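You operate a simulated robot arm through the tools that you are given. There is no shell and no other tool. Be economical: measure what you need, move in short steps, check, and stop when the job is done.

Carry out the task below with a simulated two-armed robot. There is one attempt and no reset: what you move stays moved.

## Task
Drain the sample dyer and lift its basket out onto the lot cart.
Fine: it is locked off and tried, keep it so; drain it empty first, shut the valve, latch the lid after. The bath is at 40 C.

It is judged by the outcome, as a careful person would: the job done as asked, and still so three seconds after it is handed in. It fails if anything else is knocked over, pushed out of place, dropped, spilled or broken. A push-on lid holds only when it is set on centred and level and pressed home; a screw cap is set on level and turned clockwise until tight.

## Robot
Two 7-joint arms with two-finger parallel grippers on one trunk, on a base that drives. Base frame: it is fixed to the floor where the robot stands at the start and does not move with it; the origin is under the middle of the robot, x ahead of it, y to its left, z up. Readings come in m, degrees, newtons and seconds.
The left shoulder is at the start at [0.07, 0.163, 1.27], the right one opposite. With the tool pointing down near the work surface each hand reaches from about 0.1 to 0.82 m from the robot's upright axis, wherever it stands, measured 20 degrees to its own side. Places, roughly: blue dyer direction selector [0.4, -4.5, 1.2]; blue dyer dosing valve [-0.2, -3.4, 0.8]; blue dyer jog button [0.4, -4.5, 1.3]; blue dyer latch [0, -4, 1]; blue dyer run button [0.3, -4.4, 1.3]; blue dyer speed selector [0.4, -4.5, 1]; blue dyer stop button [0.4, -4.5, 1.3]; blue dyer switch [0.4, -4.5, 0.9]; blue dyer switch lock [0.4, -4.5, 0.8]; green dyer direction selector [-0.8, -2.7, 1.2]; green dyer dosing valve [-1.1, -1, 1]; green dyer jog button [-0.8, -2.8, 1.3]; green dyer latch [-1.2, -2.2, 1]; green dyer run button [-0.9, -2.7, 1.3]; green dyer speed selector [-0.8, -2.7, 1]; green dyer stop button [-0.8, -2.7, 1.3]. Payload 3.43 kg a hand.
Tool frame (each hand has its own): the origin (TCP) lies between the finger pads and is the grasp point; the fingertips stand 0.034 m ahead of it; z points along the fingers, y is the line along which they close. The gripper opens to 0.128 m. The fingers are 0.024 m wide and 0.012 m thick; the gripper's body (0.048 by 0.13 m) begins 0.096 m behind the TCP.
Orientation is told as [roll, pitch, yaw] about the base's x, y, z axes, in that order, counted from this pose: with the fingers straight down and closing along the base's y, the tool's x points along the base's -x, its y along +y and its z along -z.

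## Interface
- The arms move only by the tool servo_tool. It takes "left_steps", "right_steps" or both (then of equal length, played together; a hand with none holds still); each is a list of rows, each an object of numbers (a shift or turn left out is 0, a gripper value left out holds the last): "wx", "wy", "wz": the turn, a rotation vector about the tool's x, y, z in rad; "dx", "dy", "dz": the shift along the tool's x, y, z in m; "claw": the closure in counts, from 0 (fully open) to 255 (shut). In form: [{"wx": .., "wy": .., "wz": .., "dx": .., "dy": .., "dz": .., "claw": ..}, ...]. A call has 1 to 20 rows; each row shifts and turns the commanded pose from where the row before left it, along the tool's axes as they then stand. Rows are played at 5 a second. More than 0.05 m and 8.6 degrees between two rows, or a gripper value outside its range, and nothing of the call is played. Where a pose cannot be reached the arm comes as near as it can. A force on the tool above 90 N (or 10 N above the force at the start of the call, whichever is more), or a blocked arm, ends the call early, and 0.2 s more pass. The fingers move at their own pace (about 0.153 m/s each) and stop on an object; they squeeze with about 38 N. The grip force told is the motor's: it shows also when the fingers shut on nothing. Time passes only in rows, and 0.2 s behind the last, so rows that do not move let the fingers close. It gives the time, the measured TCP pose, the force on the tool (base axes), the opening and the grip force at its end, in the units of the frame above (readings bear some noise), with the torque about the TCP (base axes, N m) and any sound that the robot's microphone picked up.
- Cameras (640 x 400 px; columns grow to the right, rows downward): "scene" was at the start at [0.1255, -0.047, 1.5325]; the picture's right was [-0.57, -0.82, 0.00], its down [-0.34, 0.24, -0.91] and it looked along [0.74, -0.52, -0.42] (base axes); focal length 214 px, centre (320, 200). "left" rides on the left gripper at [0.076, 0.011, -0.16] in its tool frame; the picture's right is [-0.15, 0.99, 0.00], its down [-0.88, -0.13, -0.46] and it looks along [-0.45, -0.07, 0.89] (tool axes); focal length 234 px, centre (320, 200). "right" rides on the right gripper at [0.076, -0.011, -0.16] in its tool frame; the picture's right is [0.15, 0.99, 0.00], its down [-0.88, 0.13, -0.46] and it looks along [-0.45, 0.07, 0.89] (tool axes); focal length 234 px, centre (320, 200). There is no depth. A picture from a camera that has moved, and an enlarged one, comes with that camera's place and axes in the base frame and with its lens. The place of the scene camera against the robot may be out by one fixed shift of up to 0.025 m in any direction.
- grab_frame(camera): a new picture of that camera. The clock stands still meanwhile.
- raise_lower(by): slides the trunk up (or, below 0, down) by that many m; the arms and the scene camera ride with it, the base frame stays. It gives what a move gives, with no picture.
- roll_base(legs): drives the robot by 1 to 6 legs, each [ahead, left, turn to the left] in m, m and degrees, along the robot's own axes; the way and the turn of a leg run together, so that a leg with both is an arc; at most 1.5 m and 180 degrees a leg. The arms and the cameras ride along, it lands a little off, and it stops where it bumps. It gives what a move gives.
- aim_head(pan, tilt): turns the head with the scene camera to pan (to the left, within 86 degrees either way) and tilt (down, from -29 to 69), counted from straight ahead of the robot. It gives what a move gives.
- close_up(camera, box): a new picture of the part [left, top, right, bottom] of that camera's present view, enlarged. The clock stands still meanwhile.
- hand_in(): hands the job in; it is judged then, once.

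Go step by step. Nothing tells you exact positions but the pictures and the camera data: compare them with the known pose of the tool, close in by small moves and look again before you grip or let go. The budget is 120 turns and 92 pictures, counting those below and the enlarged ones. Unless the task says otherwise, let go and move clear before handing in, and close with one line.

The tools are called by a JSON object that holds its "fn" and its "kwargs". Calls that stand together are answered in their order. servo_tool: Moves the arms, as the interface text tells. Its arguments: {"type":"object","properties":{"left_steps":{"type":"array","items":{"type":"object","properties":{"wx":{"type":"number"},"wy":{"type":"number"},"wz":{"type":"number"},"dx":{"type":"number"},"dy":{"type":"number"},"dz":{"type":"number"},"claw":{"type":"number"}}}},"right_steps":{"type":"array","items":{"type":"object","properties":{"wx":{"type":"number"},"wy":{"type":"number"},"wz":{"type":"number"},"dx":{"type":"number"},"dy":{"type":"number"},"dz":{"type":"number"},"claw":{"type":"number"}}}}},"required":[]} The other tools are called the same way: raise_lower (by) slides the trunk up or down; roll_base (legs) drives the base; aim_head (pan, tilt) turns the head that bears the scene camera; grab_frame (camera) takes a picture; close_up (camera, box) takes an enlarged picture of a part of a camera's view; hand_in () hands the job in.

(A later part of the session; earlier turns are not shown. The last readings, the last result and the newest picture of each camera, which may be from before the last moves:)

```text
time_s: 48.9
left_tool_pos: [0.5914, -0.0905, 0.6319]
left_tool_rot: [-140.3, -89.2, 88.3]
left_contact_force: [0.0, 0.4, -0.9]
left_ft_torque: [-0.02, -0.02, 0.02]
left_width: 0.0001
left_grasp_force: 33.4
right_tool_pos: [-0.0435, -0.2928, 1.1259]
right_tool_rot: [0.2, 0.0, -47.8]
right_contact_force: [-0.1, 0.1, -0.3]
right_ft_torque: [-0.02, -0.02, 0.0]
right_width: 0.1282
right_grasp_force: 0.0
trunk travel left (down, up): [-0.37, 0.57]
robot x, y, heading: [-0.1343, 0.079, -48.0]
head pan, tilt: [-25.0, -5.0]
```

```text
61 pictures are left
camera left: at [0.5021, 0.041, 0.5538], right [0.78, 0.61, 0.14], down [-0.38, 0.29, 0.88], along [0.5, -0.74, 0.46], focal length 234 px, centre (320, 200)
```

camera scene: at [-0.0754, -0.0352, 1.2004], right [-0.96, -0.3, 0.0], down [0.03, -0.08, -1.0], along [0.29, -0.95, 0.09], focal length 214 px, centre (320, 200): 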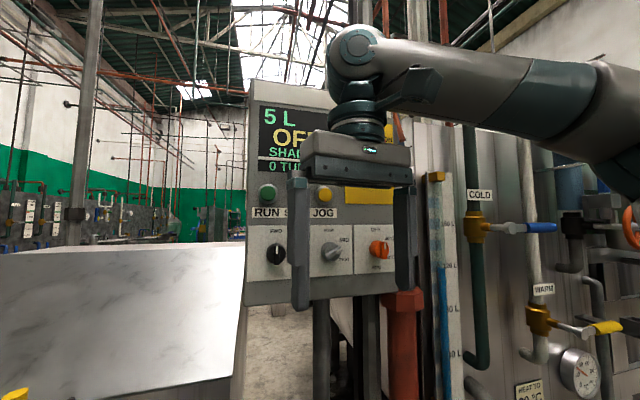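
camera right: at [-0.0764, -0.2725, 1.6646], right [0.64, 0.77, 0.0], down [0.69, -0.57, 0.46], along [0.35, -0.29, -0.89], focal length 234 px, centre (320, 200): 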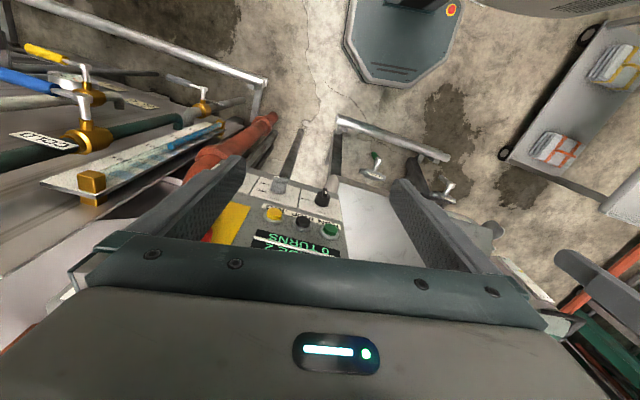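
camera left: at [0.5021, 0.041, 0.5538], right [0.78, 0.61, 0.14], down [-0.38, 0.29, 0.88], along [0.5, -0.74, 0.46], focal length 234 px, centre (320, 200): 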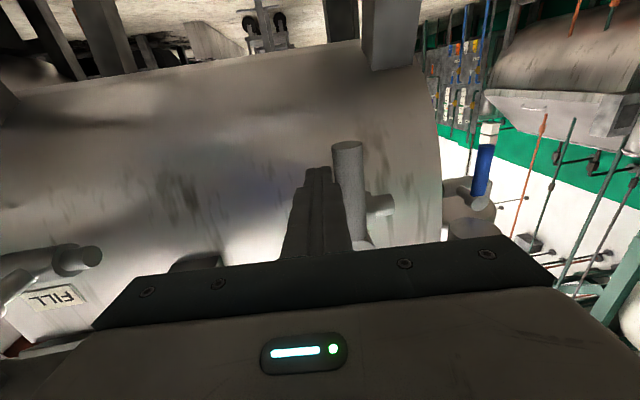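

Lever is back vertical. I give it a light final nudge, retract, and look at the latch from the raised hand.

{"fn": "servo_tool", "kwargs": {"left_steps": [{"dy": 0.005}, {"dy": 0.004}, {"dy": -0.012}, {"dz": -0.045}, {"dz": -0.045}, {"dz": -0.03}, {}]}}

{"fn": "raise_lower", "kwargs": {"by": 0.2}}

{"fn": "aim_head", "kwargs": {"pan": 15, "tilt": 35}}

{"fn": "grab_frame", "kwargs": {"camera": "scene"}}

{"fn": "grab_frame", "kwargs": {"camera": "left"}}

```text
time_s: 50.5
left_tool_pos: [0.5149, 0.0027, 0.6293]
left_tool_rot: [-141.9, -89.2, 89.9]
left_contact_force: [-0.2, -0.6, 0.0]
left_ft_torque: [-0.02, 0.0, -0.01]
left_width: 0.0
left_grasp_force: 33.2
right_tool_pos: [-0.043, -0.2918, 1.1261]
right_tool_rot: [0.1, -0.1, -47.9]
right_contact_force: [0.4, 0.0, 0.2]
right_ft_torque: [-0.01, -0.02, 0.0]
right_width: 0.128
right_grasp_force: 0.2
trunk travel left (down, up): [-0.37, 0.57]
robot x, y, heading: [-0.1353, 0.0788, -47.6]
head pan, tilt: [-25.0, -5.0]
```

```text
time_s: 52.7
left_tool_pos: [0.5136, 0.0024, 0.8302]
left_tool_rot: [-142.3, -89.2, 90.1]
left_contact_force: [-0.8, 0.8, 0.1]
left_ft_torque: [0.01, 0.0, 0.0]
left_width: 0.0002
left_grasp_force: 33.3
right_tool_pos: [-0.0426, -0.2925, 1.3272]
right_tool_rot: [0.1, 0.0, -48.0]
right_contact_force: [0.4, 0.3, 0.0]
right_ft_torque: [-0.03, -0.02, -0.01]
right_width: 0.1282
right_grasp_force: 0.2
trunk travel left (down, up): [-0.57, 0.37]
robot x, y, heading: [-0.1394, 0.0823, -48.1]
head pan, tilt: [-25.0, -5.0]
```

```text
time_s: 53.7
left_tool_pos: [0.5147, 0.0019, 0.8311]
left_tool_rot: [-142.8, -89.2, 90.7]
left_contact_force: [0.5, 0.4, 1.3]
left_ft_torque: [0.05, 0.02, 0.03]
left_width: 0.0
left_grasp_force: 33.5
right_tool_pos: [-0.0433, -0.2916, 1.3274]
right_tool_rot: [0.2, 0.0, -47.8]
right_contact_force: [0.2, -0.3, -0.2]
right_ft_torque: [-0.05, 0.0, 0.02]
right_width: 0.1281
right_grasp_force: 0.1
trunk travel left (down, up): [-0.57, 0.37]
robot x, y, heading: [-0.1397, 0.079, -47.8]
head pan, tilt: [15.0, 35.0]
```

```text
60 pictures are left
camera scene: at [-0.0273, 0.0006, 1.3366], right [-0.54, -0.84, 0.0], down [-0.48, 0.31, -0.82], along [0.69, -0.44, -0.57], focal length 214 px, centre (320, 200)
```

scene: 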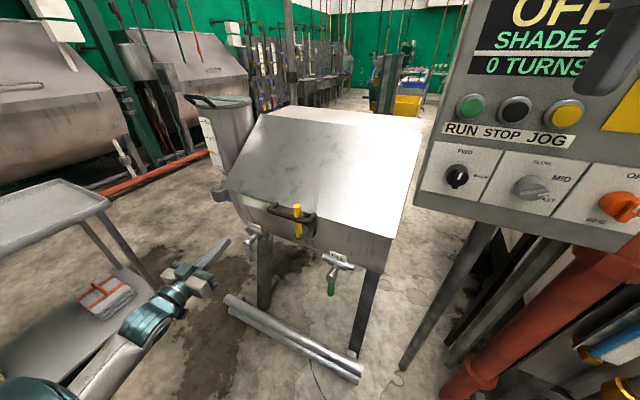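

```text
59 pictures are left
camera left: at [0.4252, 0.1333, 0.7518], right [0.78, 0.61, 0.14], down [-0.38, 0.29, 0.88], along [0.5, -0.74, 0.46], focal length 234 px, centre (320, 200)
```

left: 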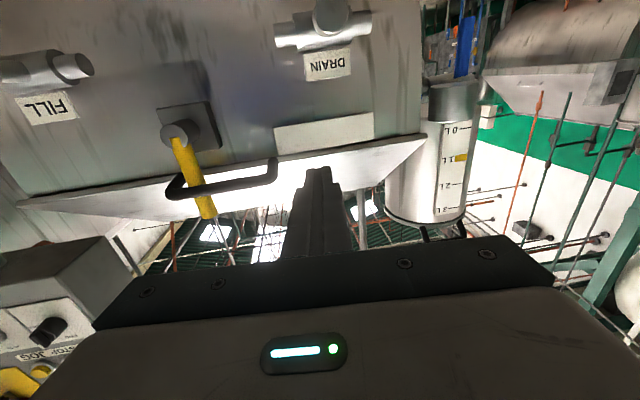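

I zoom on the latch in both views.

{"fn": "close_up", "kwargs": {"camera": "left", "box": [130, 80, 290, 240]}}

{"fn": "close_up", "kwargs": {"camera": "scene", "box": [220, 180, 380, 280]}}

```text
2.50 times, centred on (210, 160) of left
camera zoom: at [0.4252, 0.1333, 0.7518], right [0.78, 0.61, 0.14], down [-0.38, 0.29, 0.88], along [0.5, -0.74, 0.46], focal length 585 px, centre (595, 300)
```

zoom: 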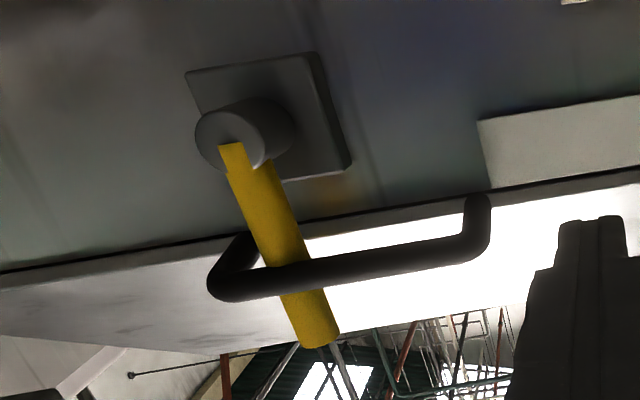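

```text
4.00 times, centred on (300, 230) of scene
camera zoom: at [-0.0273, 0.0006, 1.3366], right [-0.54, -0.84, 0.0], down [-0.48, 0.31, -0.82], along [0.69, -0.44, -0.57], focal length 858 px, centre (400, 80)
```

zoom: 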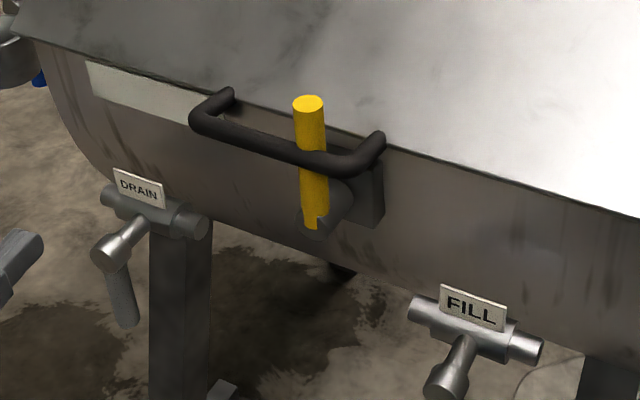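

Latch: shaft at about (ahead 0.634, left 0.05, z 0.793), yellow lever up through the handle loop to z 0.912, bar at z 0.868. I'll push the lever leftward from its right side, under the bar; first a base shift right.

{"fn": "roll_base", "kwargs": {"legs": [[0, -0.13, 0]]}}

{"fn": "servo_tool", "kwargs": {"left_steps": [{"dy": -0.035, "dx": -0.005}, {"dy": -0.035}, {"dy": -0.03}, {}]}}

{"fn": "grab_frame", "kwargs": {"camera": "left"}}

```text
time_s: 55.0
left_tool_pos: [0.4182, -0.0852, 0.8303]
left_tool_rot: [-143.1, -89.1, 91.3]
left_contact_force: [-0.8, -0.5, 0.0]
left_ft_torque: [-0.03, -0.01, 0.01]
left_width: 0.0
left_grasp_force: 32.5
right_tool_pos: [-0.1404, -0.3795, 1.3257]
right_tool_rot: [0.1, 0.0, -47.8]
right_contact_force: [-0.7, -0.8, -0.1]
right_ft_torque: [0.02, -0.02, -0.03]
right_width: 0.128
right_grasp_force: 0.0
trunk travel left (down, up): [-0.57, 0.37]
robot x, y, heading: [-0.2302, -0.0082, -47.9]
head pan, tilt: [15.0, 35.0]
```

```text
time_s: 56.0
left_tool_pos: [0.3427, -0.1452, 0.8365]
left_tool_rot: [-130.7, -89.1, 78.4]
left_contact_force: [0.1, 0.2, -0.3]
left_ft_torque: [-0.03, 0.0, 0.02]
left_width: 0.0002
left_grasp_force: 33.3
right_tool_pos: [-0.14, -0.3787, 1.3261]
right_tool_rot: [0.1, 0.0, -47.8]
right_contact_force: [1.1, 0.4, 0.1]
right_ft_torque: [0.02, 0.02, -0.01]
right_width: 0.128
right_grasp_force: 0.1
trunk travel left (down, up): [-0.57, 0.37]
robot x, y, heading: [-0.2332, -0.0097, -47.8]
head pan, tilt: [15.0, 35.0]
```

```text
56 pictures are left
camera left: at [0.2524, -0.0143, 0.7577], right [0.78, 0.61, 0.13], down [-0.38, 0.29, 0.88], along [0.49, -0.74, 0.46], focal length 234 px, centre (320, 200)
```

left: 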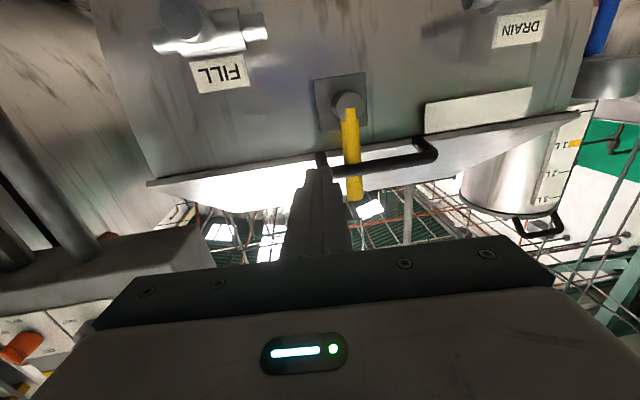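

Fingers are lined up right of the lever and between shaft and bar heights. I advance and sweep the lever left.

{"fn": "servo_tool", "kwargs": {"left_steps": [{"dz": 0.045}, {"dz": 0.045}, {"dz": 0.043}, {"dy": 0.011, "dx": -0.001}, {"dy": 0.01, "dx": -0.001}, {"dy": 0.011}, {"dy": 0.011}, {}]}}

{"fn": "grab_frame", "kwargs": {"camera": "left"}}

```text
time_s: 57.4
left_tool_pos: [0.4362, -0.2355, 0.8427]
left_tool_rot: [-114.7, -88.4, 60.3]
left_contact_force: [-28.7, -16.6, 8.5]
left_ft_torque: [0.08, -0.44, -0.51]
left_width: 0.0
left_grasp_force: 33.0
left hand out of reach, approached as far as the arm can: row 1, 2, 3
right_tool_pos: [-0.1445, -0.3783, 1.3278]
right_tool_rot: [0.0, -0.1, -48.2]
right_contact_force: [0.5, 1.8, 0.1]
right_ft_torque: [-0.08, 0.1, 0.01]
right_width: 0.1281
right_grasp_force: 0.0
trunk travel left (down, up): [-0.57, 0.37]
robot x, y, heading: [-0.2323, -0.0104, -48.1]
head pan, tilt: [15.0, 35.0]
stopped in row 6 (left hand): the force on the tool passed its limit (the readings are from after the stop); the commanded pose is now the measured one
```

```text
55 pictures are left
camera left: at [0.3522, -0.1025, 0.7638], right [0.81, 0.58, 0.12], down [-0.36, 0.32, 0.88], along [0.47, -0.75, 0.46], focal length 234 px, centre (320, 200)
```

left: 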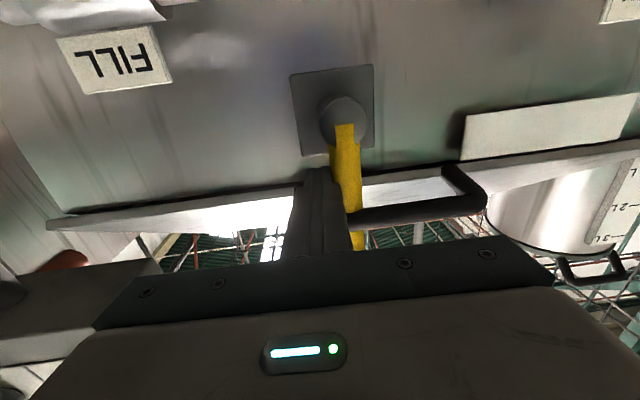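

Leftward is blocked, so I try the other way: back out, move to the lever's left side and push it gently right.

{"fn": "servo_tool", "kwargs": {"left_steps": [{"dy": -0.012}, {"dz": -0.045}, {"dz": -0.035}, {"dy": 0.04}, {"dy": 0.035}, {}]}}

{"fn": "grab_frame", "kwargs": {"camera": "left"}}

```text
time_s: 58.8
left_tool_pos: [0.446, -0.1316, 0.8375]
left_tool_rot: [-100.6, -88.7, 47.0]
left_contact_force: [0.1, 0.7, -0.3]
left_ft_torque: [0.0, -0.04, 0.0]
left_width: 0.0002
left_grasp_force: 33.5
right_tool_pos: [-0.1436, -0.382, 1.3269]
right_tool_rot: [0.1, 0.0, -48.1]
right_contact_force: [-0.1, 0.3, 0.6]
right_ft_torque: [0.03, -0.06, 0.02]
right_width: 0.1282
right_grasp_force: 0.0
trunk travel left (down, up): [-0.57, 0.37]
robot x, y, heading: [-0.2337, -0.0078, -47.9]
head pan, tilt: [15.0, 35.0]
```

```text
54 pictures are left
camera left: at [0.3605, 0.0018, 0.7603], right [0.8, 0.59, 0.12], down [-0.36, 0.31, 0.88], along [0.48, -0.75, 0.46], focal length 234 px, centre (320, 200)
```

left: 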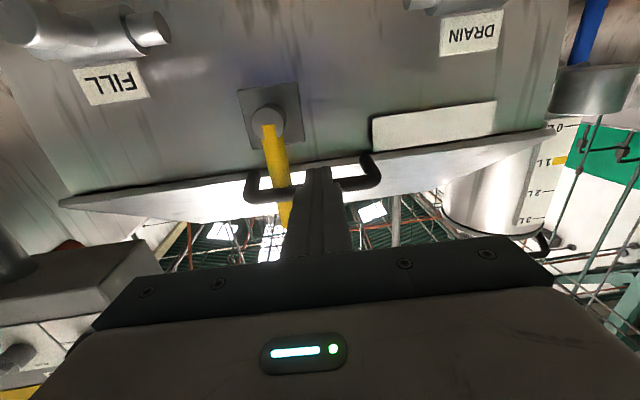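

{"fn": "servo_tool", "kwargs": {"left_steps": [{"dz": 0.04}, {"dz": 0.033}, {"dy": -0.014}, {"dy": -0.014}, {"dy": -0.01}, {"dy": -0.01}, {"dy": -0.01, "dx": 0.002}, {}]}}

{"fn": "grab_frame", "kwargs": {"camera": "left"}}

```text
time_s: 60.6
left_tool_pos: [0.4422, -0.2245, 0.8367]
left_tool_rot: [-99.4, -88.8, 45.7]
left_contact_force: [-0.1, -0.2, -0.3]
left_ft_torque: [-0.01, 0.01, 0.02]
left_width: 0.0001
left_grasp_force: 33.3
right_tool_pos: [-0.1433, -0.3801, 1.326]
right_tool_rot: [0.2, 0.0, -48.2]
right_contact_force: [-0.3, 0.0, 0.1]
right_ft_torque: [0.01, 0.03, 0.02]
right_width: 0.1281
right_grasp_force: 0.1
trunk travel left (down, up): [-0.57, 0.37]
robot x, y, heading: [-0.2341, -0.0068, -48.1]
head pan, tilt: [15.0, 35.0]
```

```text
53 pictures are left
camera left: at [0.3556, -0.0905, 0.7595], right [0.8, 0.59, 0.12], down [-0.36, 0.3, 0.88], along [0.48, -0.75, 0.46], focal length 234 px, centre (320, 200)
```

left: 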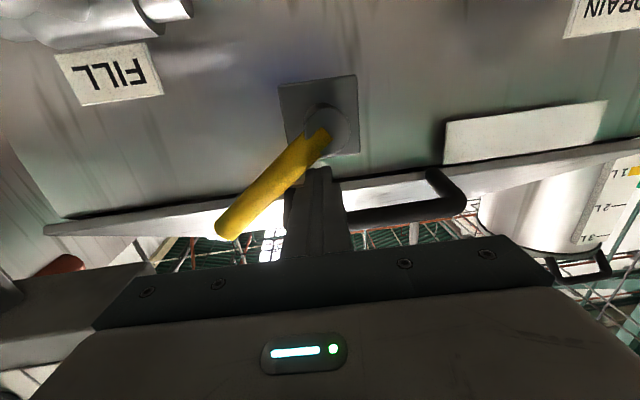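

The latch turns freely to the right. Continue to horizontal.

{"fn": "servo_tool", "kwargs": {"left_steps": [{"dy": -0.011, "dx": 0.0}, {"dy": -0.01, "dx": 0.005}, {"dy": -0.01, "dx": 0.007}, {"dy": -0.007, "dx": 0.009}, {"dy": -0.003, "dx": 0.009}, {}]}}

{"fn": "grab_frame", "kwargs": {"camera": "left"}}

```text
time_s: 62.0
left_tool_pos: [0.4136, -0.2427, 0.8177]
left_tool_rot: [-130.5, -88.2, 76.3]
left_contact_force: [16.2, -16.3, 38.9]
left_ft_torque: [-0.8, -0.65, -0.13]
left_width: 0.0
left_grasp_force: 32.5
left hand out of reach, approached as far as the arm can: row 4, 5
right_tool_pos: [-0.1466, -0.3818, 1.3268]
right_tool_rot: [0.2, 0.0, -48.3]
right_contact_force: [-0.2, 0.2, 0.4]
right_ft_torque: [0.0, -0.02, 0.0]
right_width: 0.1282
right_grasp_force: 0.0
trunk travel left (down, up): [-0.57, 0.37]
robot x, y, heading: [-0.2311, -0.0063, -48.1]
head pan, tilt: [15.0, 35.0]
```

```text
52 pictures are left
camera left: at [0.3306, -0.1099, 0.7386], right [0.8, 0.58, 0.12], down [-0.37, 0.32, 0.87], along [0.47, -0.75, 0.47], focal length 234 px, centre (320, 200)
```

left: 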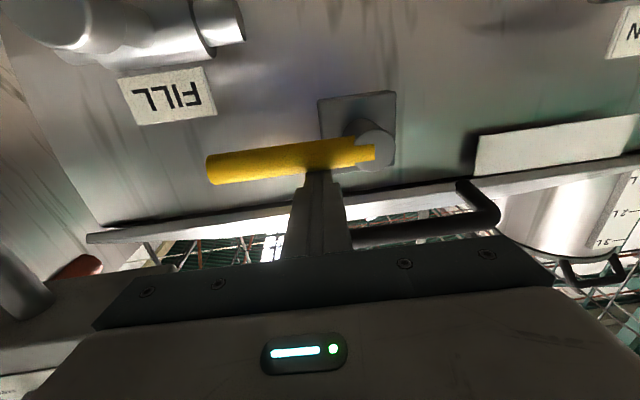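

Latch is fully open. Next I raise the lid a little with the fingers under the handle bar to check it moves.

{"fn": "servo_tool", "kwargs": {"left_steps": [{"dx": -0.01}, {"dx": -0.012}, {"dy": 0.02}, {"dy": 0.02}, {"dx": -0.02}, {"dx": -0.02}, {"dx": -0.02}, {"dx": -0.02}, {}]}}

{"fn": "grab_frame", "kwargs": {"camera": "left"}}

{"fn": "grab_frame", "kwargs": {"camera": "scene"}}

```text
time_s: 64.0
left_tool_pos: [0.4488, -0.2137, 0.9124]
left_tool_rot: [-108.8, -88.6, 55.0]
left_contact_force: [-28.6, 36.6, -18.3]
left_ft_torque: [-1.0, -1.24, 0.01]
left_width: 0.0001
left_grasp_force: 32.4
right_tool_pos: [-0.1432, -0.3778, 1.3273]
right_tool_rot: [0.0, -0.1, -48.1]
right_contact_force: [0.2, -0.6, -1.0]
right_ft_torque: [0.07, 0.05, -0.04]
right_width: 0.1279
right_grasp_force: 0.2
trunk travel left (down, up): [-0.57, 0.37]
robot x, y, heading: [-0.2316, -0.0091, -48.0]
head pan, tilt: [15.0, 35.0]
```

```text
51 pictures are left
camera left: at [0.3629, -0.081, 0.8349], right [0.8, 0.59, 0.12], down [-0.36, 0.31, 0.88], along [0.48, -0.75, 0.46], focal length 234 px, centre (320, 200)
```

left: 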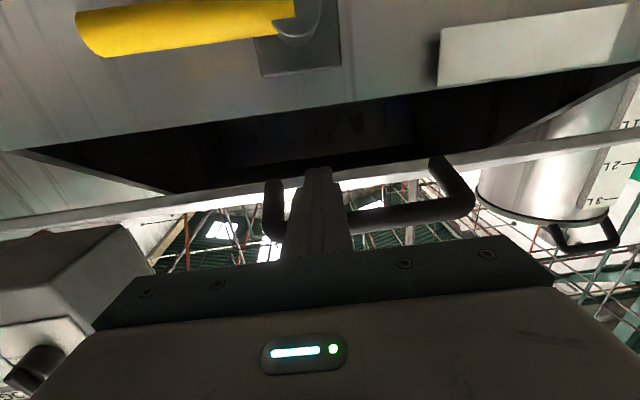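

```text
50 pictures are left
camera scene: at [-0.1262, -0.0852, 1.3368], right [-0.55, -0.84, 0.0], down [-0.48, 0.31, -0.82], along [0.69, -0.45, -0.57], focal length 214 px, centre (320, 200)
```

scene: 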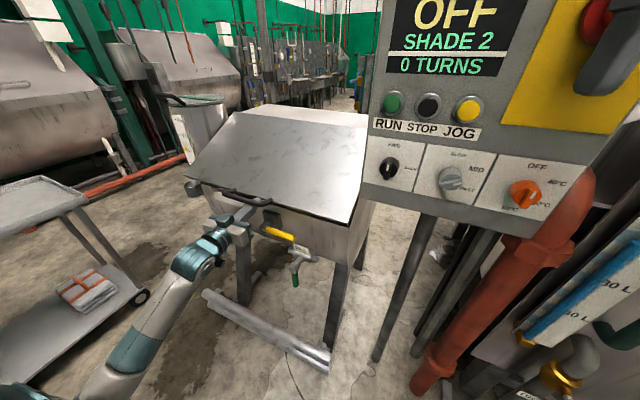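

The lid opens. I back the fingers slightly off the lid edge and lift on with the trunk.

{"fn": "servo_tool", "kwargs": {"left_steps": [{"dz": -0.02}, {"dz": -0.018}, {}]}}

{"fn": "raise_lower", "kwargs": {"by": 0.15}}

{"fn": "grab_frame", "kwargs": {"camera": "left"}}

{"fn": "grab_frame", "kwargs": {"camera": "scene"}}

```text
time_s: 64.8
left_tool_pos: [0.4266, -0.1875, 0.9098]
left_tool_rot: [-102.2, -88.7, 48.4]
left_contact_force: [0.8, -1.3, -1.7]
left_ft_torque: [0.11, 0.06, -0.01]
left_width: 0.0003
left_grasp_force: 32.5
right_tool_pos: [-0.1429, -0.3814, 1.3264]
right_tool_rot: [0.1, 0.0, -48.2]
right_contact_force: [0.2, 0.1, 0.3]
right_ft_torque: [0.03, -0.01, 0.0]
right_width: 0.1279
right_grasp_force: 0.0
trunk travel left (down, up): [-0.57, 0.37]
robot x, y, heading: [-0.2341, -0.009, -48.4]
head pan, tilt: [15.0, 35.0]
```

```text
time_s: 66.6
left_tool_pos: [0.4274, -0.1868, 1.0617]
left_tool_rot: [-102.4, -88.7, 48.6]
left_contact_force: [-0.7, 1.0, 1.1]
left_ft_torque: [-0.02, -0.04, 0.01]
left_width: 0.0
left_grasp_force: 33.4
right_tool_pos: [-0.1428, -0.3802, 1.477]
right_tool_rot: [0.1, 0.0, -48.2]
right_contact_force: [-0.6, 0.4, -0.4]
right_ft_torque: [-0.02, 0.02, -0.02]
right_width: 0.1281
right_grasp_force: 0.1
trunk travel left (down, up): [-0.72, 0.22]
robot x, y, heading: [-0.2319, -0.008, -48.0]
head pan, tilt: [15.0, 35.0]
```

```text
49 pictures are left
camera left: at [0.3414, -0.0534, 0.9837], right [0.8, 0.59, 0.12], down [-0.36, 0.31, 0.88], along [0.48, -0.75, 0.46], focal length 234 px, centre (320, 200)
```

left: 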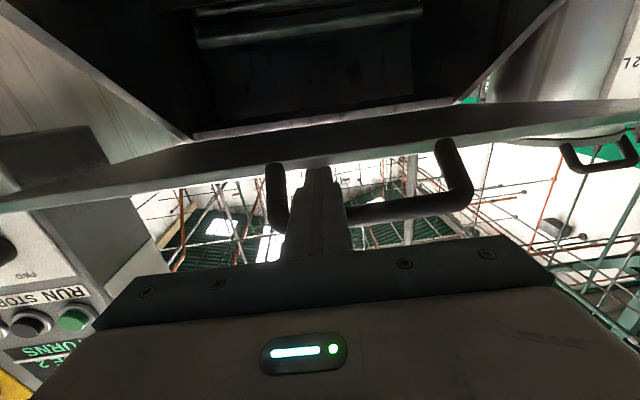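

```text
48 pictures are left
camera scene: at [-0.1255, -0.0884, 1.4865], right [-0.55, -0.84, 0.0], down [-0.48, 0.31, -0.82], along [0.69, -0.45, -0.57], focal length 214 px, centre (320, 200)
```

scene: 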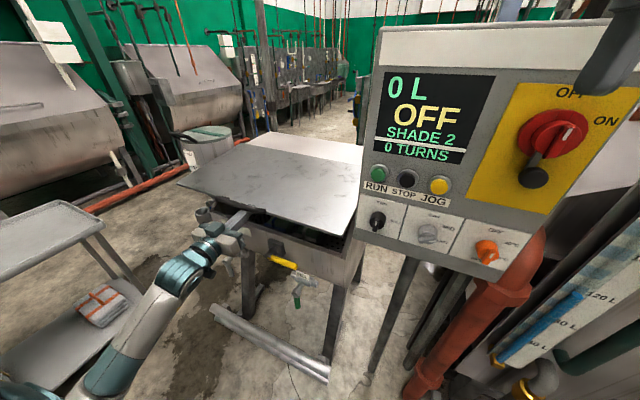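

Display 0 L / OFF; the lid is about level and light. I advance slightly and lift further.

{"fn": "servo_tool", "kwargs": {"left_steps": [{"dz": 0.015}, {"dz": 0.015}, {}]}}

{"fn": "raise_lower", "kwargs": {"by": 0.14}}

{"fn": "grab_frame", "kwargs": {"camera": "left"}}

```text
time_s: 67.1
left_tool_pos: [0.4271, -0.1889, 1.064]
left_tool_rot: [-114.8, -88.5, 61.1]
left_contact_force: [-58.8, 64.6, -2.6]
left_ft_torque: [0.59, 0.24, -1.1]
left_width: 0.0002
left_grasp_force: 33.1
right_tool_pos: [-0.1474, -0.3687, 1.4782]
right_tool_rot: [0.1, -0.4, -47.4]
right_contact_force: [1.2, -0.2, 0.1]
right_ft_torque: [0.05, 0.12, 0.01]
right_width: 0.1281
right_grasp_force: 0.2
trunk travel left (down, up): [-0.72, 0.22]
robot x, y, heading: [-0.2334, -0.0074, -47.6]
head pan, tilt: [15.0, 35.0]
stopped in row 2 (left hand): the force on the tool passed its limit (the readings are from after the stop); the commanded pose is now the measured one
```

```text
time_s: 68.8
left_tool_pos: [0.4367, -0.1998, 1.1995]
left_tool_rot: [-95.8, -88.6, 42.2]
left_contact_force: [-0.7, 0.4, 0.0]
left_ft_torque: [0.02, 0.0, 0.0]
left_width: 0.0
left_grasp_force: 33.2
right_tool_pos: [-0.1421, -0.3789, 1.6168]
right_tool_rot: [0.1, 0.0, -48.0]
right_contact_force: [-0.7, -0.4, -0.2]
right_ft_torque: [0.02, -0.04, 0.01]
right_width: 0.128
right_grasp_force: 0.2
trunk travel left (down, up): [-0.86, 0.08]
robot x, y, heading: [-0.2332, -0.0047, -47.9]
head pan, tilt: [15.0, 35.0]
```

```text
47 pictures are left
camera left: at [0.3508, -0.0665, 1.1227], right [0.8, 0.59, 0.12], down [-0.36, 0.3, 0.88], along [0.48, -0.75, 0.45], focal length 234 px, centre (320, 200)
```

left: 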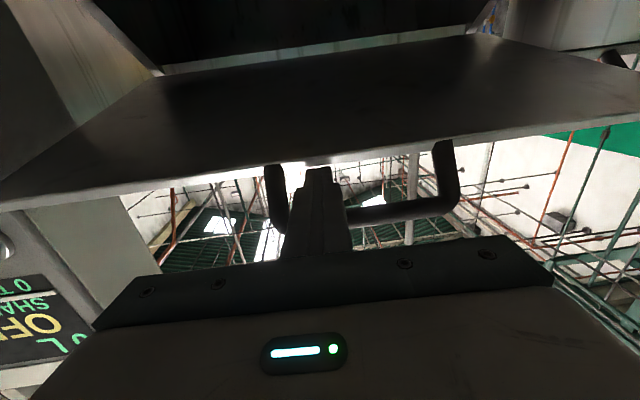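

The lid stays where it's left. I dip the fingers under its underside and push it up and back along the arc.

{"fn": "servo_tool", "kwargs": {"left_steps": [{"dx": 0.024}, {"dz": 0.016}, {"dz": 0.009, "dx": -0.0257}, {"dz": 0.009, "dx": -0.0257}, {"dz": 0.009, "dx": -0.0257}, {"dz": 0.017, "dx": -0.0263}, {"dz": 0.017, "dx": -0.0263}, {"dz": 0.017, "dx": -0.0263}, {"dz": 0.0237, "dx": -0.0207}, {"dz": 0.0237, "dx": -0.0207}, {"dz": 0.0237, "dx": -0.0207}, {}]}}

{"fn": "grab_frame", "kwargs": {"camera": "left"}}

{"fn": "grab_frame", "kwargs": {"camera": "scene"}}

```text
time_s: 69.9
left_tool_pos: [0.4504, -0.2194, 1.2355]
left_tool_rot: [-61.7, -88.2, 7.8]
left_contact_force: [-45.3, 42.5, 1.2]
left_ft_torque: [-0.27, -0.22, -0.98]
left_width: 0.0001
left_grasp_force: 33.6
right_tool_pos: [-0.1464, -0.3684, 1.6183]
right_tool_rot: [0.0, -0.4, -47.4]
right_contact_force: [1.0, -0.8, 0.2]
right_ft_torque: [0.05, 0.08, -0.01]
right_width: 0.1282
right_grasp_force: 0.0
trunk travel left (down, up): [-0.86, 0.08]
robot x, y, heading: [-0.2377, -0.0043, -47.5]
head pan, tilt: [15.0, 35.0]
stopped in row 5 (left hand): the force on the tool passed its limit (the readings are from after the stop); the commanded pose is now the measured one
```

```text
46 pictures are left
camera left: at [0.3627, -0.0843, 1.1611], right [0.8, 0.58, 0.12], down [-0.35, 0.3, 0.89], along [0.48, -0.76, 0.44], focal length 234 px, centre (320, 200)
```

left: 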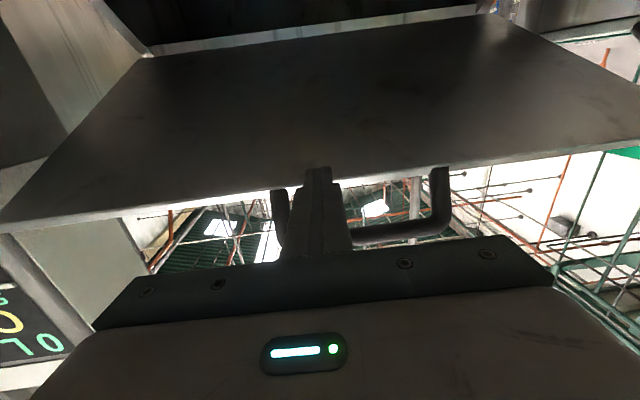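

```text
45 pictures are left
camera scene: at [-0.1332, -0.0754, 1.6273], right [-0.54, -0.84, 0.0], down [-0.48, 0.3, -0.82], along [0.69, -0.44, -0.57], focal length 214 px, centre (320, 200)
```

scene: 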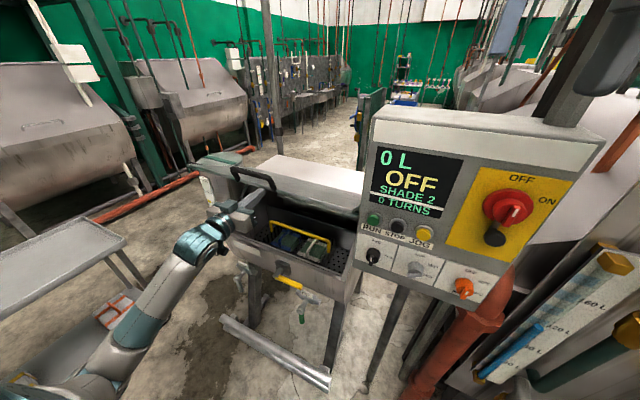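

The basket with its yellow bail is visible inside. The fingertips are pressing the lid's edge face; I drop a bit lower, go under, and push up again.

{"fn": "servo_tool", "kwargs": {"left_steps": [{"dz": -0.012}, {"dx": 0.028}, {"dz": 0.035}, {"dx": -0.032, "dz": 0.01}, {"dx": -0.0247, "dz": 0.0163}, {"dx": -0.0247, "dz": 0.0163}, {"dx": -0.0247, "dz": 0.0163}, {"dx": -0.02, "dz": 0.022}, {"dx": -0.02, "dz": 0.022}, {"dx": -0.02, "dz": 0.022}, {}]}}

{"fn": "grab_frame", "kwargs": {"camera": "left"}}

```text
time_s: 70.7
left_tool_pos: [0.4643, -0.2363, 1.2112]
left_tool_rot: [-84.2, -88.7, 30.7]
left_contact_force: [0.2, -0.2, -1.3]
left_ft_torque: [-0.04, -0.05, -0.01]
left_width: 0.0
left_grasp_force: 33.3
right_tool_pos: [-0.1383, -0.3783, 1.6144]
right_tool_rot: [0.2, 0.2, -47.4]
right_contact_force: [1.0, -1.2, -0.3]
right_ft_torque: [0.1, 0.09, -0.02]
right_width: 0.1281
right_grasp_force: 0.0
trunk travel left (down, up): [-0.86, 0.08]
robot x, y, heading: [-0.2319, -0.0034, -47.3]
head pan, tilt: [15.0, 35.0]
stopped in row 4 (left hand): the force on the tool passed its limit (the readings are from after the stop); the commanded pose is now the measured one
```

```text
44 pictures are left
camera left: at [0.3774, -0.103, 1.1353], right [0.8, 0.59, 0.12], down [-0.36, 0.3, 0.88], along [0.48, -0.75, 0.45], focal length 234 px, centre (320, 200)
```

left: 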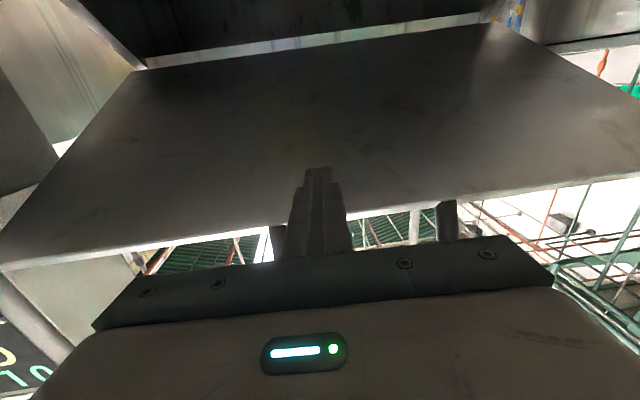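

Now the fingers are under the lid. I push up in smaller, slower steps.

{"fn": "servo_tool", "kwargs": {"left_steps": [{"dx": -0.01, "dz": 0.002}, {"dx": -0.012, "dz": 0.004}, {"dx": -0.012, "dz": 0.005}, {"dx": -0.013, "dz": 0.006}, {"dx": -0.013, "dz": 0.007}, {"dx": -0.013, "dz": 0.008}, {"dx": -0.013, "dz": 0.009}, {"dx": -0.012, "dz": 0.01}, {"dx": -0.012, "dz": 0.011}, {"dx": -0.011, "dz": 0.012}, {"dx": -0.011, "dz": 0.012}, {"dx": -0.01, "dz": 0.013}, {}]}}

{"fn": "grab_frame", "kwargs": {"camera": "left"}}

```text
time_s: 71.4
left_tool_pos: [0.4655, -0.2379, 1.2172]
left_tool_rot: [-33.0, -86.7, -20.5]
left_contact_force: [1.5, 10.1, -13.0]
left_ft_torque: [0.31, 0.29, 0.14]
left_width: 0.0
left_grasp_force: 32.8
right_tool_pos: [-0.1403, -0.3733, 1.6181]
right_tool_rot: [0.1, -0.1, -47.2]
right_contact_force: [-0.6, -1.2, 0.4]
right_ft_torque: [0.02, -0.02, 0.01]
right_width: 0.1281
right_grasp_force: 0.1
trunk travel left (down, up): [-0.86, 0.08]
robot x, y, heading: [-0.2354, -0.0043, -47.1]
head pan, tilt: [15.0, 35.0]
stopped in row 3 (left hand): the force on the tool passed its limit (the readings are from after the stop); the commanded pose is now the measured one
```

```text
43 pictures are left
camera left: at [0.3764, -0.1014, 1.1484], right [0.8, 0.59, 0.12], down [-0.33, 0.27, 0.91], along [0.5, -0.76, 0.41], focal length 234 px, centre (320, 200)
```

left: 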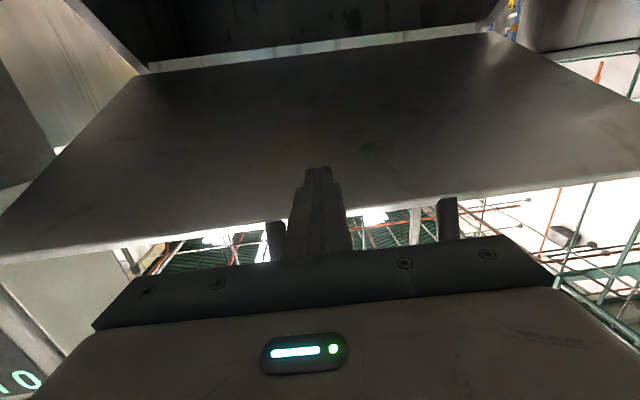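

It resists hard here, so the lid may be at its stop. I lower the hand away slowly and check whether the lid stays.

{"fn": "servo_tool", "kwargs": {"left_steps": [{"dx": 0.02}, {"dx": 0.02}, {"dx": 0.02}, {"dz": -0.04}, {"dz": -0.04}, {"dz": -0.04}, {}]}}

{"fn": "grab_frame", "kwargs": {"camera": "left"}}

{"fn": "grab_frame", "kwargs": {"camera": "scene"}}

```text
time_s: 73.0
left_tool_pos: [0.3896, -0.143, 1.1642]
left_tool_rot: [-36.7, -87.1, -17.2]
left_contact_force: [-0.1, 0.2, 0.3]
left_ft_torque: [0.01, -0.02, 0.0]
left_width: 0.0002
left_grasp_force: 33.4
right_tool_pos: [-0.141, -0.3753, 1.6162]
right_tool_rot: [0.2, 0.1, -47.3]
right_contact_force: [0.2, 0.4, -0.5]
right_ft_torque: [0.02, 0.05, -0.01]
right_width: 0.1281
right_grasp_force: 0.0
trunk travel left (down, up): [-0.86, 0.08]
robot x, y, heading: [-0.238, -0.0064, -47.0]
head pan, tilt: [15.0, 35.0]
```

```text
42 pictures are left
camera left: at [0.3014, -0.0067, 1.0943], right [0.8, 0.58, 0.12], down [-0.33, 0.28, 0.9], along [0.49, -0.76, 0.42], focal length 234 px, centre (320, 200)
```

left: 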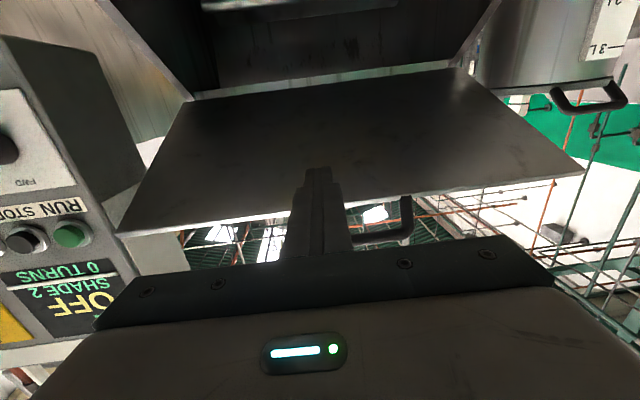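

```text
41 pictures are left
camera scene: at [-0.1274, -0.083, 1.6265], right [-0.53, -0.85, 0.0], down [-0.49, 0.31, -0.82], along [0.69, -0.44, -0.57], focal length 214 px, centre (320, 200)
```

scene: 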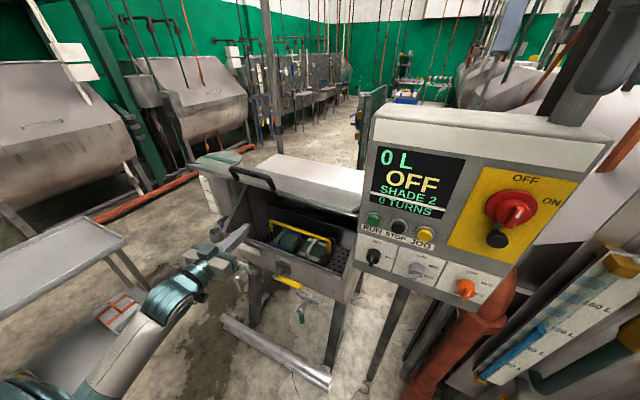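

The lid stays open by itself at its stop. Now I study the basket inside.

{"fn": "close_up", "kwargs": {"camera": "scene", "box": [200, 150, 380, 330]}}

```text
2.22 times, centred on (290, 240) of scene
camera zoom: at [-0.1274, -0.083, 1.6265], right [-0.53, -0.85, 0.0], down [-0.49, 0.31, -0.82], along [0.69, -0.44, -0.57], focal length 477 px, centre (387, 111)
```

zoom: 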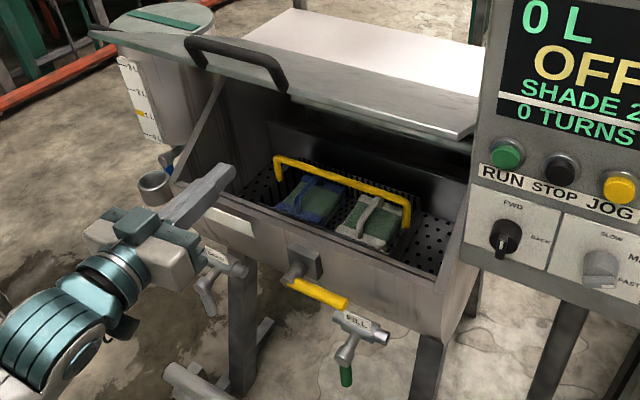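

Before planning the lift under the lid, I test once more whether the lid opens further, pushing slowly under the bar (longer lever arm).

{"fn": "servo_tool", "kwargs": {"left_steps": [{"dx": -0.035}, {"dx": -0.035}, {"dz": 0.03}, {"dz": 0.03}, {"dx": -0.008}, {"dx": -0.008}, {"dx": -0.008}, {"dx": -0.008}, {"dx": -0.008}, {"dx": -0.008}, {"dx": -0.008}, {"dx": -0.008}, {"dx": -0.008}, {"dx": -0.008}]}}

{"fn": "close_up", "kwargs": {"camera": "left", "box": [0, 0, 640, 400]}}

```text
time_s: 76.0
left_tool_pos: [0.4388, -0.1937, 1.3089]
left_tool_rot: [-36.9, -87.2, -16.9]
left_contact_force: [0.1, -0.6, 0.3]
left_ft_torque: [-0.02, -0.01, 0.0]
left_width: 0.0002
left_grasp_force: 33.1
left hand out of reach, approached as far as the arm can: row 2
right_tool_pos: [-0.1423, -0.3761, 1.6175]
right_tool_rot: [0.1, -0.1, -47.3]
right_contact_force: [0.6, -0.6, 0.5]
right_ft_torque: [0.01, -0.03, -0.02]
right_width: 0.128
right_grasp_force: 0.0
trunk travel left (down, up): [-0.86, 0.08]
robot x, y, heading: [-0.2347, -0.0021, -47.2]
head pan, tilt: [15.0, 35.0]
```

```text
1.00 times, centred on (320, 200) of left
camera zoom: at [0.3503, -0.0578, 1.2394], right [0.8, 0.58, 0.12], down [-0.33, 0.28, 0.9], along [0.49, -0.76, 0.42], focal length 234 px, centre (320, 200)
```

zoom: 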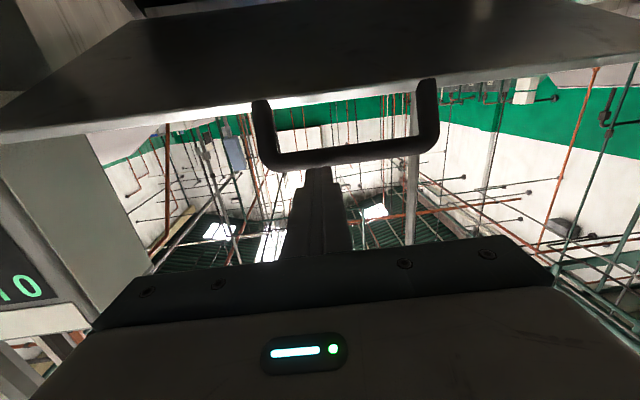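

The fingers passed in front of the bar. I thread them through the handle loop and lift slowly.

{"fn": "servo_tool", "kwargs": {"left_steps": [{"dx": 0.02}, {"dx": 0.018}, {"dz": 0.025}, {"dz": 0.025}, {"dx": -0.008}, {"dx": -0.008}, {"dx": -0.008}, {"dx": -0.008}, {"dx": -0.008}, {"dx": -0.008}]}}

{"fn": "grab_frame", "kwargs": {"camera": "left"}}

```text
time_s: 77.7
left_tool_pos: [0.4677, -0.2341, 1.2717]
left_tool_rot: [-24.1, -84.4, -29.8]
left_contact_force: [6.3, 4.4, -15.3]
left_ft_torque: [-0.03, 0.07, -0.16]
left_width: 0.0
left_grasp_force: 32.7
right_tool_pos: [-0.139, -0.3742, 1.6179]
right_tool_rot: [0.2, 0.0, -47.2]
right_contact_force: [0.3, -0.5, 0.3]
right_ft_torque: [0.02, -0.09, 0.02]
right_width: 0.128
right_grasp_force: 0.0
trunk travel left (down, up): [-0.86, 0.08]
robot x, y, heading: [-0.2336, -0.0035, -47.3]
head pan, tilt: [15.0, 35.0]
stopped in row 8 (left hand): the force on the tool passed its limit (the readings are from after the stop); the commanded pose is now the measured one
```

```text
38 pictures are left
camera left: at [0.3766, -0.0968, 1.2105], right [0.81, 0.58, 0.11], down [-0.3, 0.25, 0.92], along [0.51, -0.78, 0.37], focal length 234 px, centre (320, 200)
```

left: 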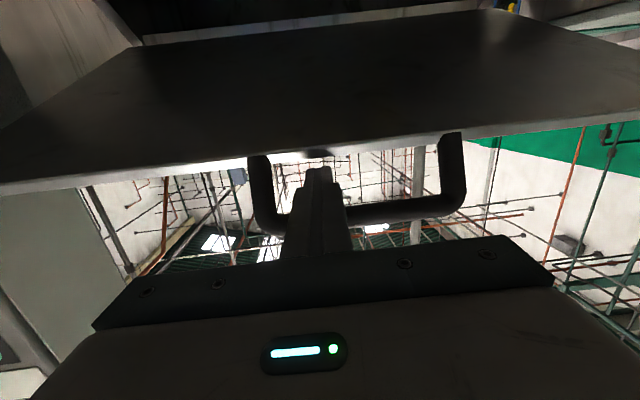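

Confirmed: that is the lid's stop, and it stays up. I back the hand out, then re-square the base to the dyer (about 11° more right turn, a little closer) and look inside.

{"fn": "servo_tool", "kwargs": {"left_steps": [{"dx": 0.01}, {"dz": -0.04}, {"dz": -0.045}, {"dz": -0.045}, {"dz": -0.03}, {"claw": 0}, {}]}}

{"fn": "roll_base", "kwargs": {"legs": [[0.0, 0.08, -11], [0.08, 0.0, 0]]}}

{"fn": "aim_head", "kwargs": {"pan": 12, "tilt": 48}}

{"fn": "grab_frame", "kwargs": {"camera": "scene"}}

```text
time_s: 79.3
left_tool_pos: [0.42, -0.1117, 1.2631]
left_tool_rot: [-25.6, -85.0, -28.7]
left_contact_force: [-0.3, -0.3, -0.3]
left_ft_torque: [-0.02, 0.0, 0.0]
left_width: 0.128
left_grasp_force: 0.1
left hand out of reach, approached as far as the arm can: row 4, 5
right_tool_pos: [-0.141, -0.3751, 1.6164]
right_tool_rot: [0.1, -0.1, -47.2]
right_contact_force: [0.5, 0.2, 0.4]
right_ft_torque: [0.0, -0.04, -0.03]
right_width: 0.128
right_grasp_force: 0.0
trunk travel left (down, up): [-0.86, 0.08]
robot x, y, heading: [-0.2347, -0.0023, -47.3]
head pan, tilt: [15.0, 35.0]
```

```text
time_s: 81.1
left_tool_pos: [0.4885, -0.2551, 1.2643]
left_tool_rot: [-27.0, -85.2, -38.4]
left_contact_force: [-16.8, 3.4, 5.7]
left_ft_torque: [0.01, 0.11, -0.33]
left_width: 0.128
left_grasp_force: 0.1
right_tool_pos: [-0.1096, -0.4049, 1.6167]
right_tool_rot: [0.1, -0.1, -58.3]
right_contact_force: [0.1, -0.2, 0.1]
right_ft_torque: [0.03, 0.06, 0.01]
right_width: 0.1278
right_grasp_force: 0.1
trunk travel left (down, up): [-0.86, 0.08]
robot x, y, heading: [-0.1327, -0.0219, -58.1]
head pan, tilt: [15.0, 35.0]
```

```text
time_s: 81.8
left_tool_pos: [0.489, -0.2561, 1.2637]
left_tool_rot: [-27.1, -85.1, -38.3]
left_contact_force: [-3.1, -4.3, -0.3]
left_ft_torque: [0.08, -0.12, 0.19]
left_width: 0.1278
left_grasp_force: 0.1
right_tool_pos: [-0.1086, -0.4055, 1.6163]
right_tool_rot: [0.1, -0.1, -58.3]
right_contact_force: [-0.4, 0.5, -0.6]
right_ft_torque: [0.0, 0.03, 0.0]
right_width: 0.1283
right_grasp_force: 0.1
trunk travel left (down, up): [-0.86, 0.08]
robot x, y, heading: [-0.1318, -0.0222, -58.0]
head pan, tilt: [12.0, 48.0]
```

```text
37 pictures are left
camera scene: at [-0.0508, -0.1183, 1.6075], right [-0.72, -0.69, 0.0], down [-0.51, 0.54, -0.67], along [0.46, -0.48, -0.74], focal length 214 px, centre (320, 200)
```

scene: 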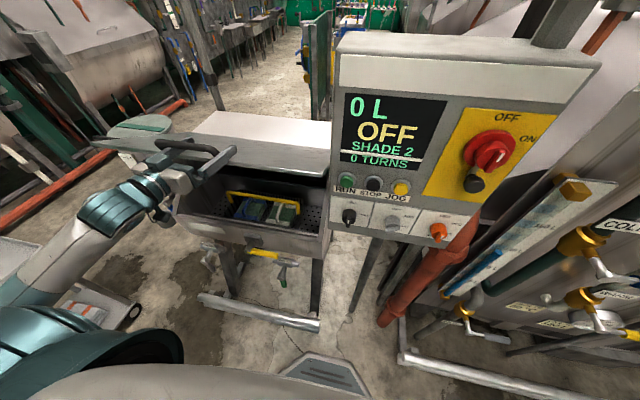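

The open fingers touched the lid handle; I back straight out. Dyer is now squared (heading -58°); bail centre is about (0.65 ahead, 0.37 left, z≈0.96).

{"fn": "servo_tool", "kwargs": {"left_steps": [{"dz": -0.02}, {"dz": -0.025}, {"dz": -0.025}, {"dz": -0.025}, {"dz": -0.02}, {}]}}

{"fn": "grab_frame", "kwargs": {"camera": "left"}}

```text
time_s: 82.5
left_tool_pos: [0.4797, -0.2353, 1.2518]
left_tool_rot: [-24.6, -84.3, -43.6]
left_contact_force: [-45.3, -72.4, -21.5]
left_ft_torque: [1.63, -1.91, 3.51]
left_width: 0.1286
left_grasp_force: 0.0
left hand out of reach, approached as far as the arm can: row 1, 2, 3
right_tool_pos: [-0.1172, -0.4144, 1.6152]
right_tool_rot: [0.2, 0.0, -59.2]
right_contact_force: [1.3, 2.0, 1.2]
right_ft_torque: [-0.24, 0.04, -0.02]
right_width: 0.1284
right_grasp_force: 0.0
trunk travel left (down, up): [-0.86, 0.08]
robot x, y, heading: [-0.1346, -0.0254, -59.0]
head pan, tilt: [12.0, 48.0]
stopped in row 3 (left hand): the force on the tool passed its limit (the readings are from after the stop); the commanded pose is now the measured one
```

```text
36 pictures are left
camera left: at [0.4256, -0.0788, 1.1899], right [0.93, 0.36, 0.1], down [-0.22, 0.31, 0.92], along [0.29, -0.88, 0.37], focal length 234 px, centre (320, 200)
```

left: 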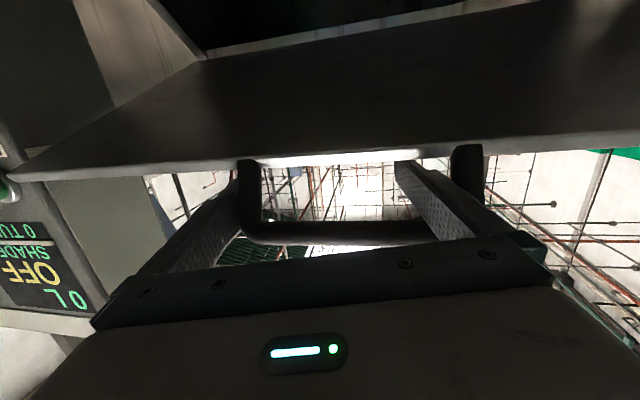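

One finger is inside the handle loop and presses its side. I relieve sideways slightly and reverse the base instead, so the hand comes straight out.

{"fn": "servo_tool", "kwargs": {"left_steps": [{"dy": -0.008}, {}]}}

{"fn": "roll_base", "kwargs": {"legs": [[-0.06, 0, 0]]}}

{"fn": "grab_frame", "kwargs": {"camera": "left"}}

```text
time_s: 83.2
left_tool_pos: [0.479, -0.2357, 1.2566]
left_tool_rot: [-22.2, -84.5, -45.2]
left_contact_force: [-38.0, -55.0, -12.0]
left_ft_torque: [-0.31, -0.39, 1.62]
left_width: 0.1284
left_grasp_force: 0.3
left hand out of reach, approached as far as the arm can: row 1
right_tool_pos: [-0.1216, -0.4223, 1.6139]
right_tool_rot: [0.5, 0.2, -59.0]
right_contact_force: [-0.2, -0.3, 0.7]
right_ft_torque: [0.01, -0.03, -0.01]
right_width: 0.1279
right_grasp_force: 0.1
trunk travel left (down, up): [-0.86, 0.08]
robot x, y, heading: [-0.1297, -0.0236, -59.1]
head pan, tilt: [12.0, 48.0]
```

```text
time_s: 84.0
left_tool_pos: [0.4683, -0.213, 1.256]
left_tool_rot: [-29.5, -84.9, -38.7]
left_contact_force: [-19.4, -13.8, 1.5]
left_ft_torque: [0.1, -0.22, -0.05]
left_width: 0.1279
left_grasp_force: 0.5
right_tool_pos: [-0.1283, -0.3919, 1.6148]
right_tool_rot: [0.2, 0.1, -59.4]
right_contact_force: [0.5, 0.4, -0.5]
right_ft_torque: [-0.04, 0.07, 0.0]
right_width: 0.128
right_grasp_force: 0.3
trunk travel left (down, up): [-0.86, 0.08]
robot x, y, heading: [-0.1445, -0.0046, -59.4]
head pan, tilt: [12.0, 48.0]
stopped in leg 1: the force on the tool passed its limit (the readings are from after the stop); the commanded pose is now the measured one
```

```text
35 pictures are left
camera left: at [0.4167, -0.0567, 1.1925], right [0.93, 0.36, 0.1], down [-0.23, 0.33, 0.92], along [0.29, -0.88, 0.38], focal length 234 px, centre (320, 200)
```

left: 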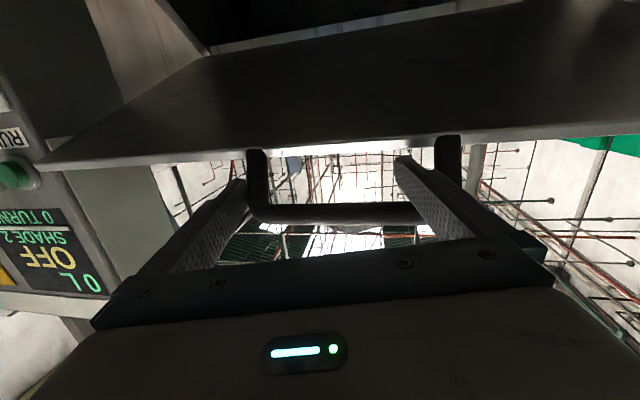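

The left finger still rubs the handle's left arm. I shift the base slightly right, then back.

{"fn": "servo_tool", "kwargs": {"left_steps": [{"claw": 15}, {}]}}

{"fn": "roll_base", "kwargs": {"legs": [[0, -0.012, 0], [-0.03, -0.005, 0], [-0.05, 0, 0]]}}

{"fn": "grab_frame", "kwargs": {"camera": "left"}}

```text
time_s: 84.6
left_tool_pos: [0.4682, -0.2116, 1.2566]
left_tool_rot: [-27.3, -85.0, -40.8]
left_contact_force: [-20.2, -14.0, 0.3]
left_ft_torque: [-0.13, -0.39, -0.15]
left_width: 0.1278
left_grasp_force: 6.1
right_tool_pos: [-0.1303, -0.3929, 1.6165]
right_tool_rot: [0.3, 0.0, -59.5]
right_contact_force: [0.2, 0.4, -0.3]
right_ft_torque: [0.01, 0.03, -0.01]
right_width: 0.128
right_grasp_force: 0.0
trunk travel left (down, up): [-0.86, 0.08]
robot x, y, heading: [-0.1382, -0.005, -59.3]
head pan, tilt: [12.0, 48.0]
```

```text
time_s: 86.3
left_tool_pos: [0.4243, -0.1598, 1.2508]
left_tool_rot: [-27.1, -84.4, -40.8]
left_contact_force: [0.4, -1.4, -0.9]
left_ft_torque: [-0.02, 0.01, -0.01]
left_width: 0.1203
left_grasp_force: 0.0
right_tool_pos: [-0.1737, -0.3441, 1.612]
right_tool_rot: [0.1, 0.7, -59.4]
right_contact_force: [1.7, -1.2, 0.5]
right_ft_torque: [0.18, 0.11, 0.0]
right_width: 0.128
right_grasp_force: 0.1
trunk travel left (down, up): [-0.86, 0.08]
robot x, y, heading: [-0.1954, 0.0505, -59.2]
head pan, tilt: [12.0, 48.0]
```

```text
34 pictures are left
camera left: at [0.37, -0.0036, 1.1883], right [0.93, 0.36, 0.1], down [-0.23, 0.32, 0.92], along [0.3, -0.88, 0.37], focal length 234 px, centre (320, 200)
```

left: 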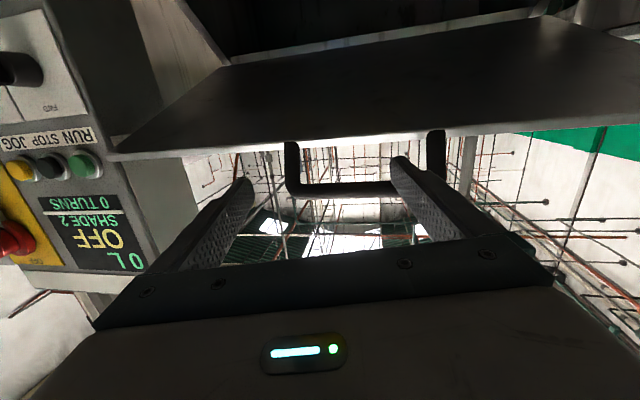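

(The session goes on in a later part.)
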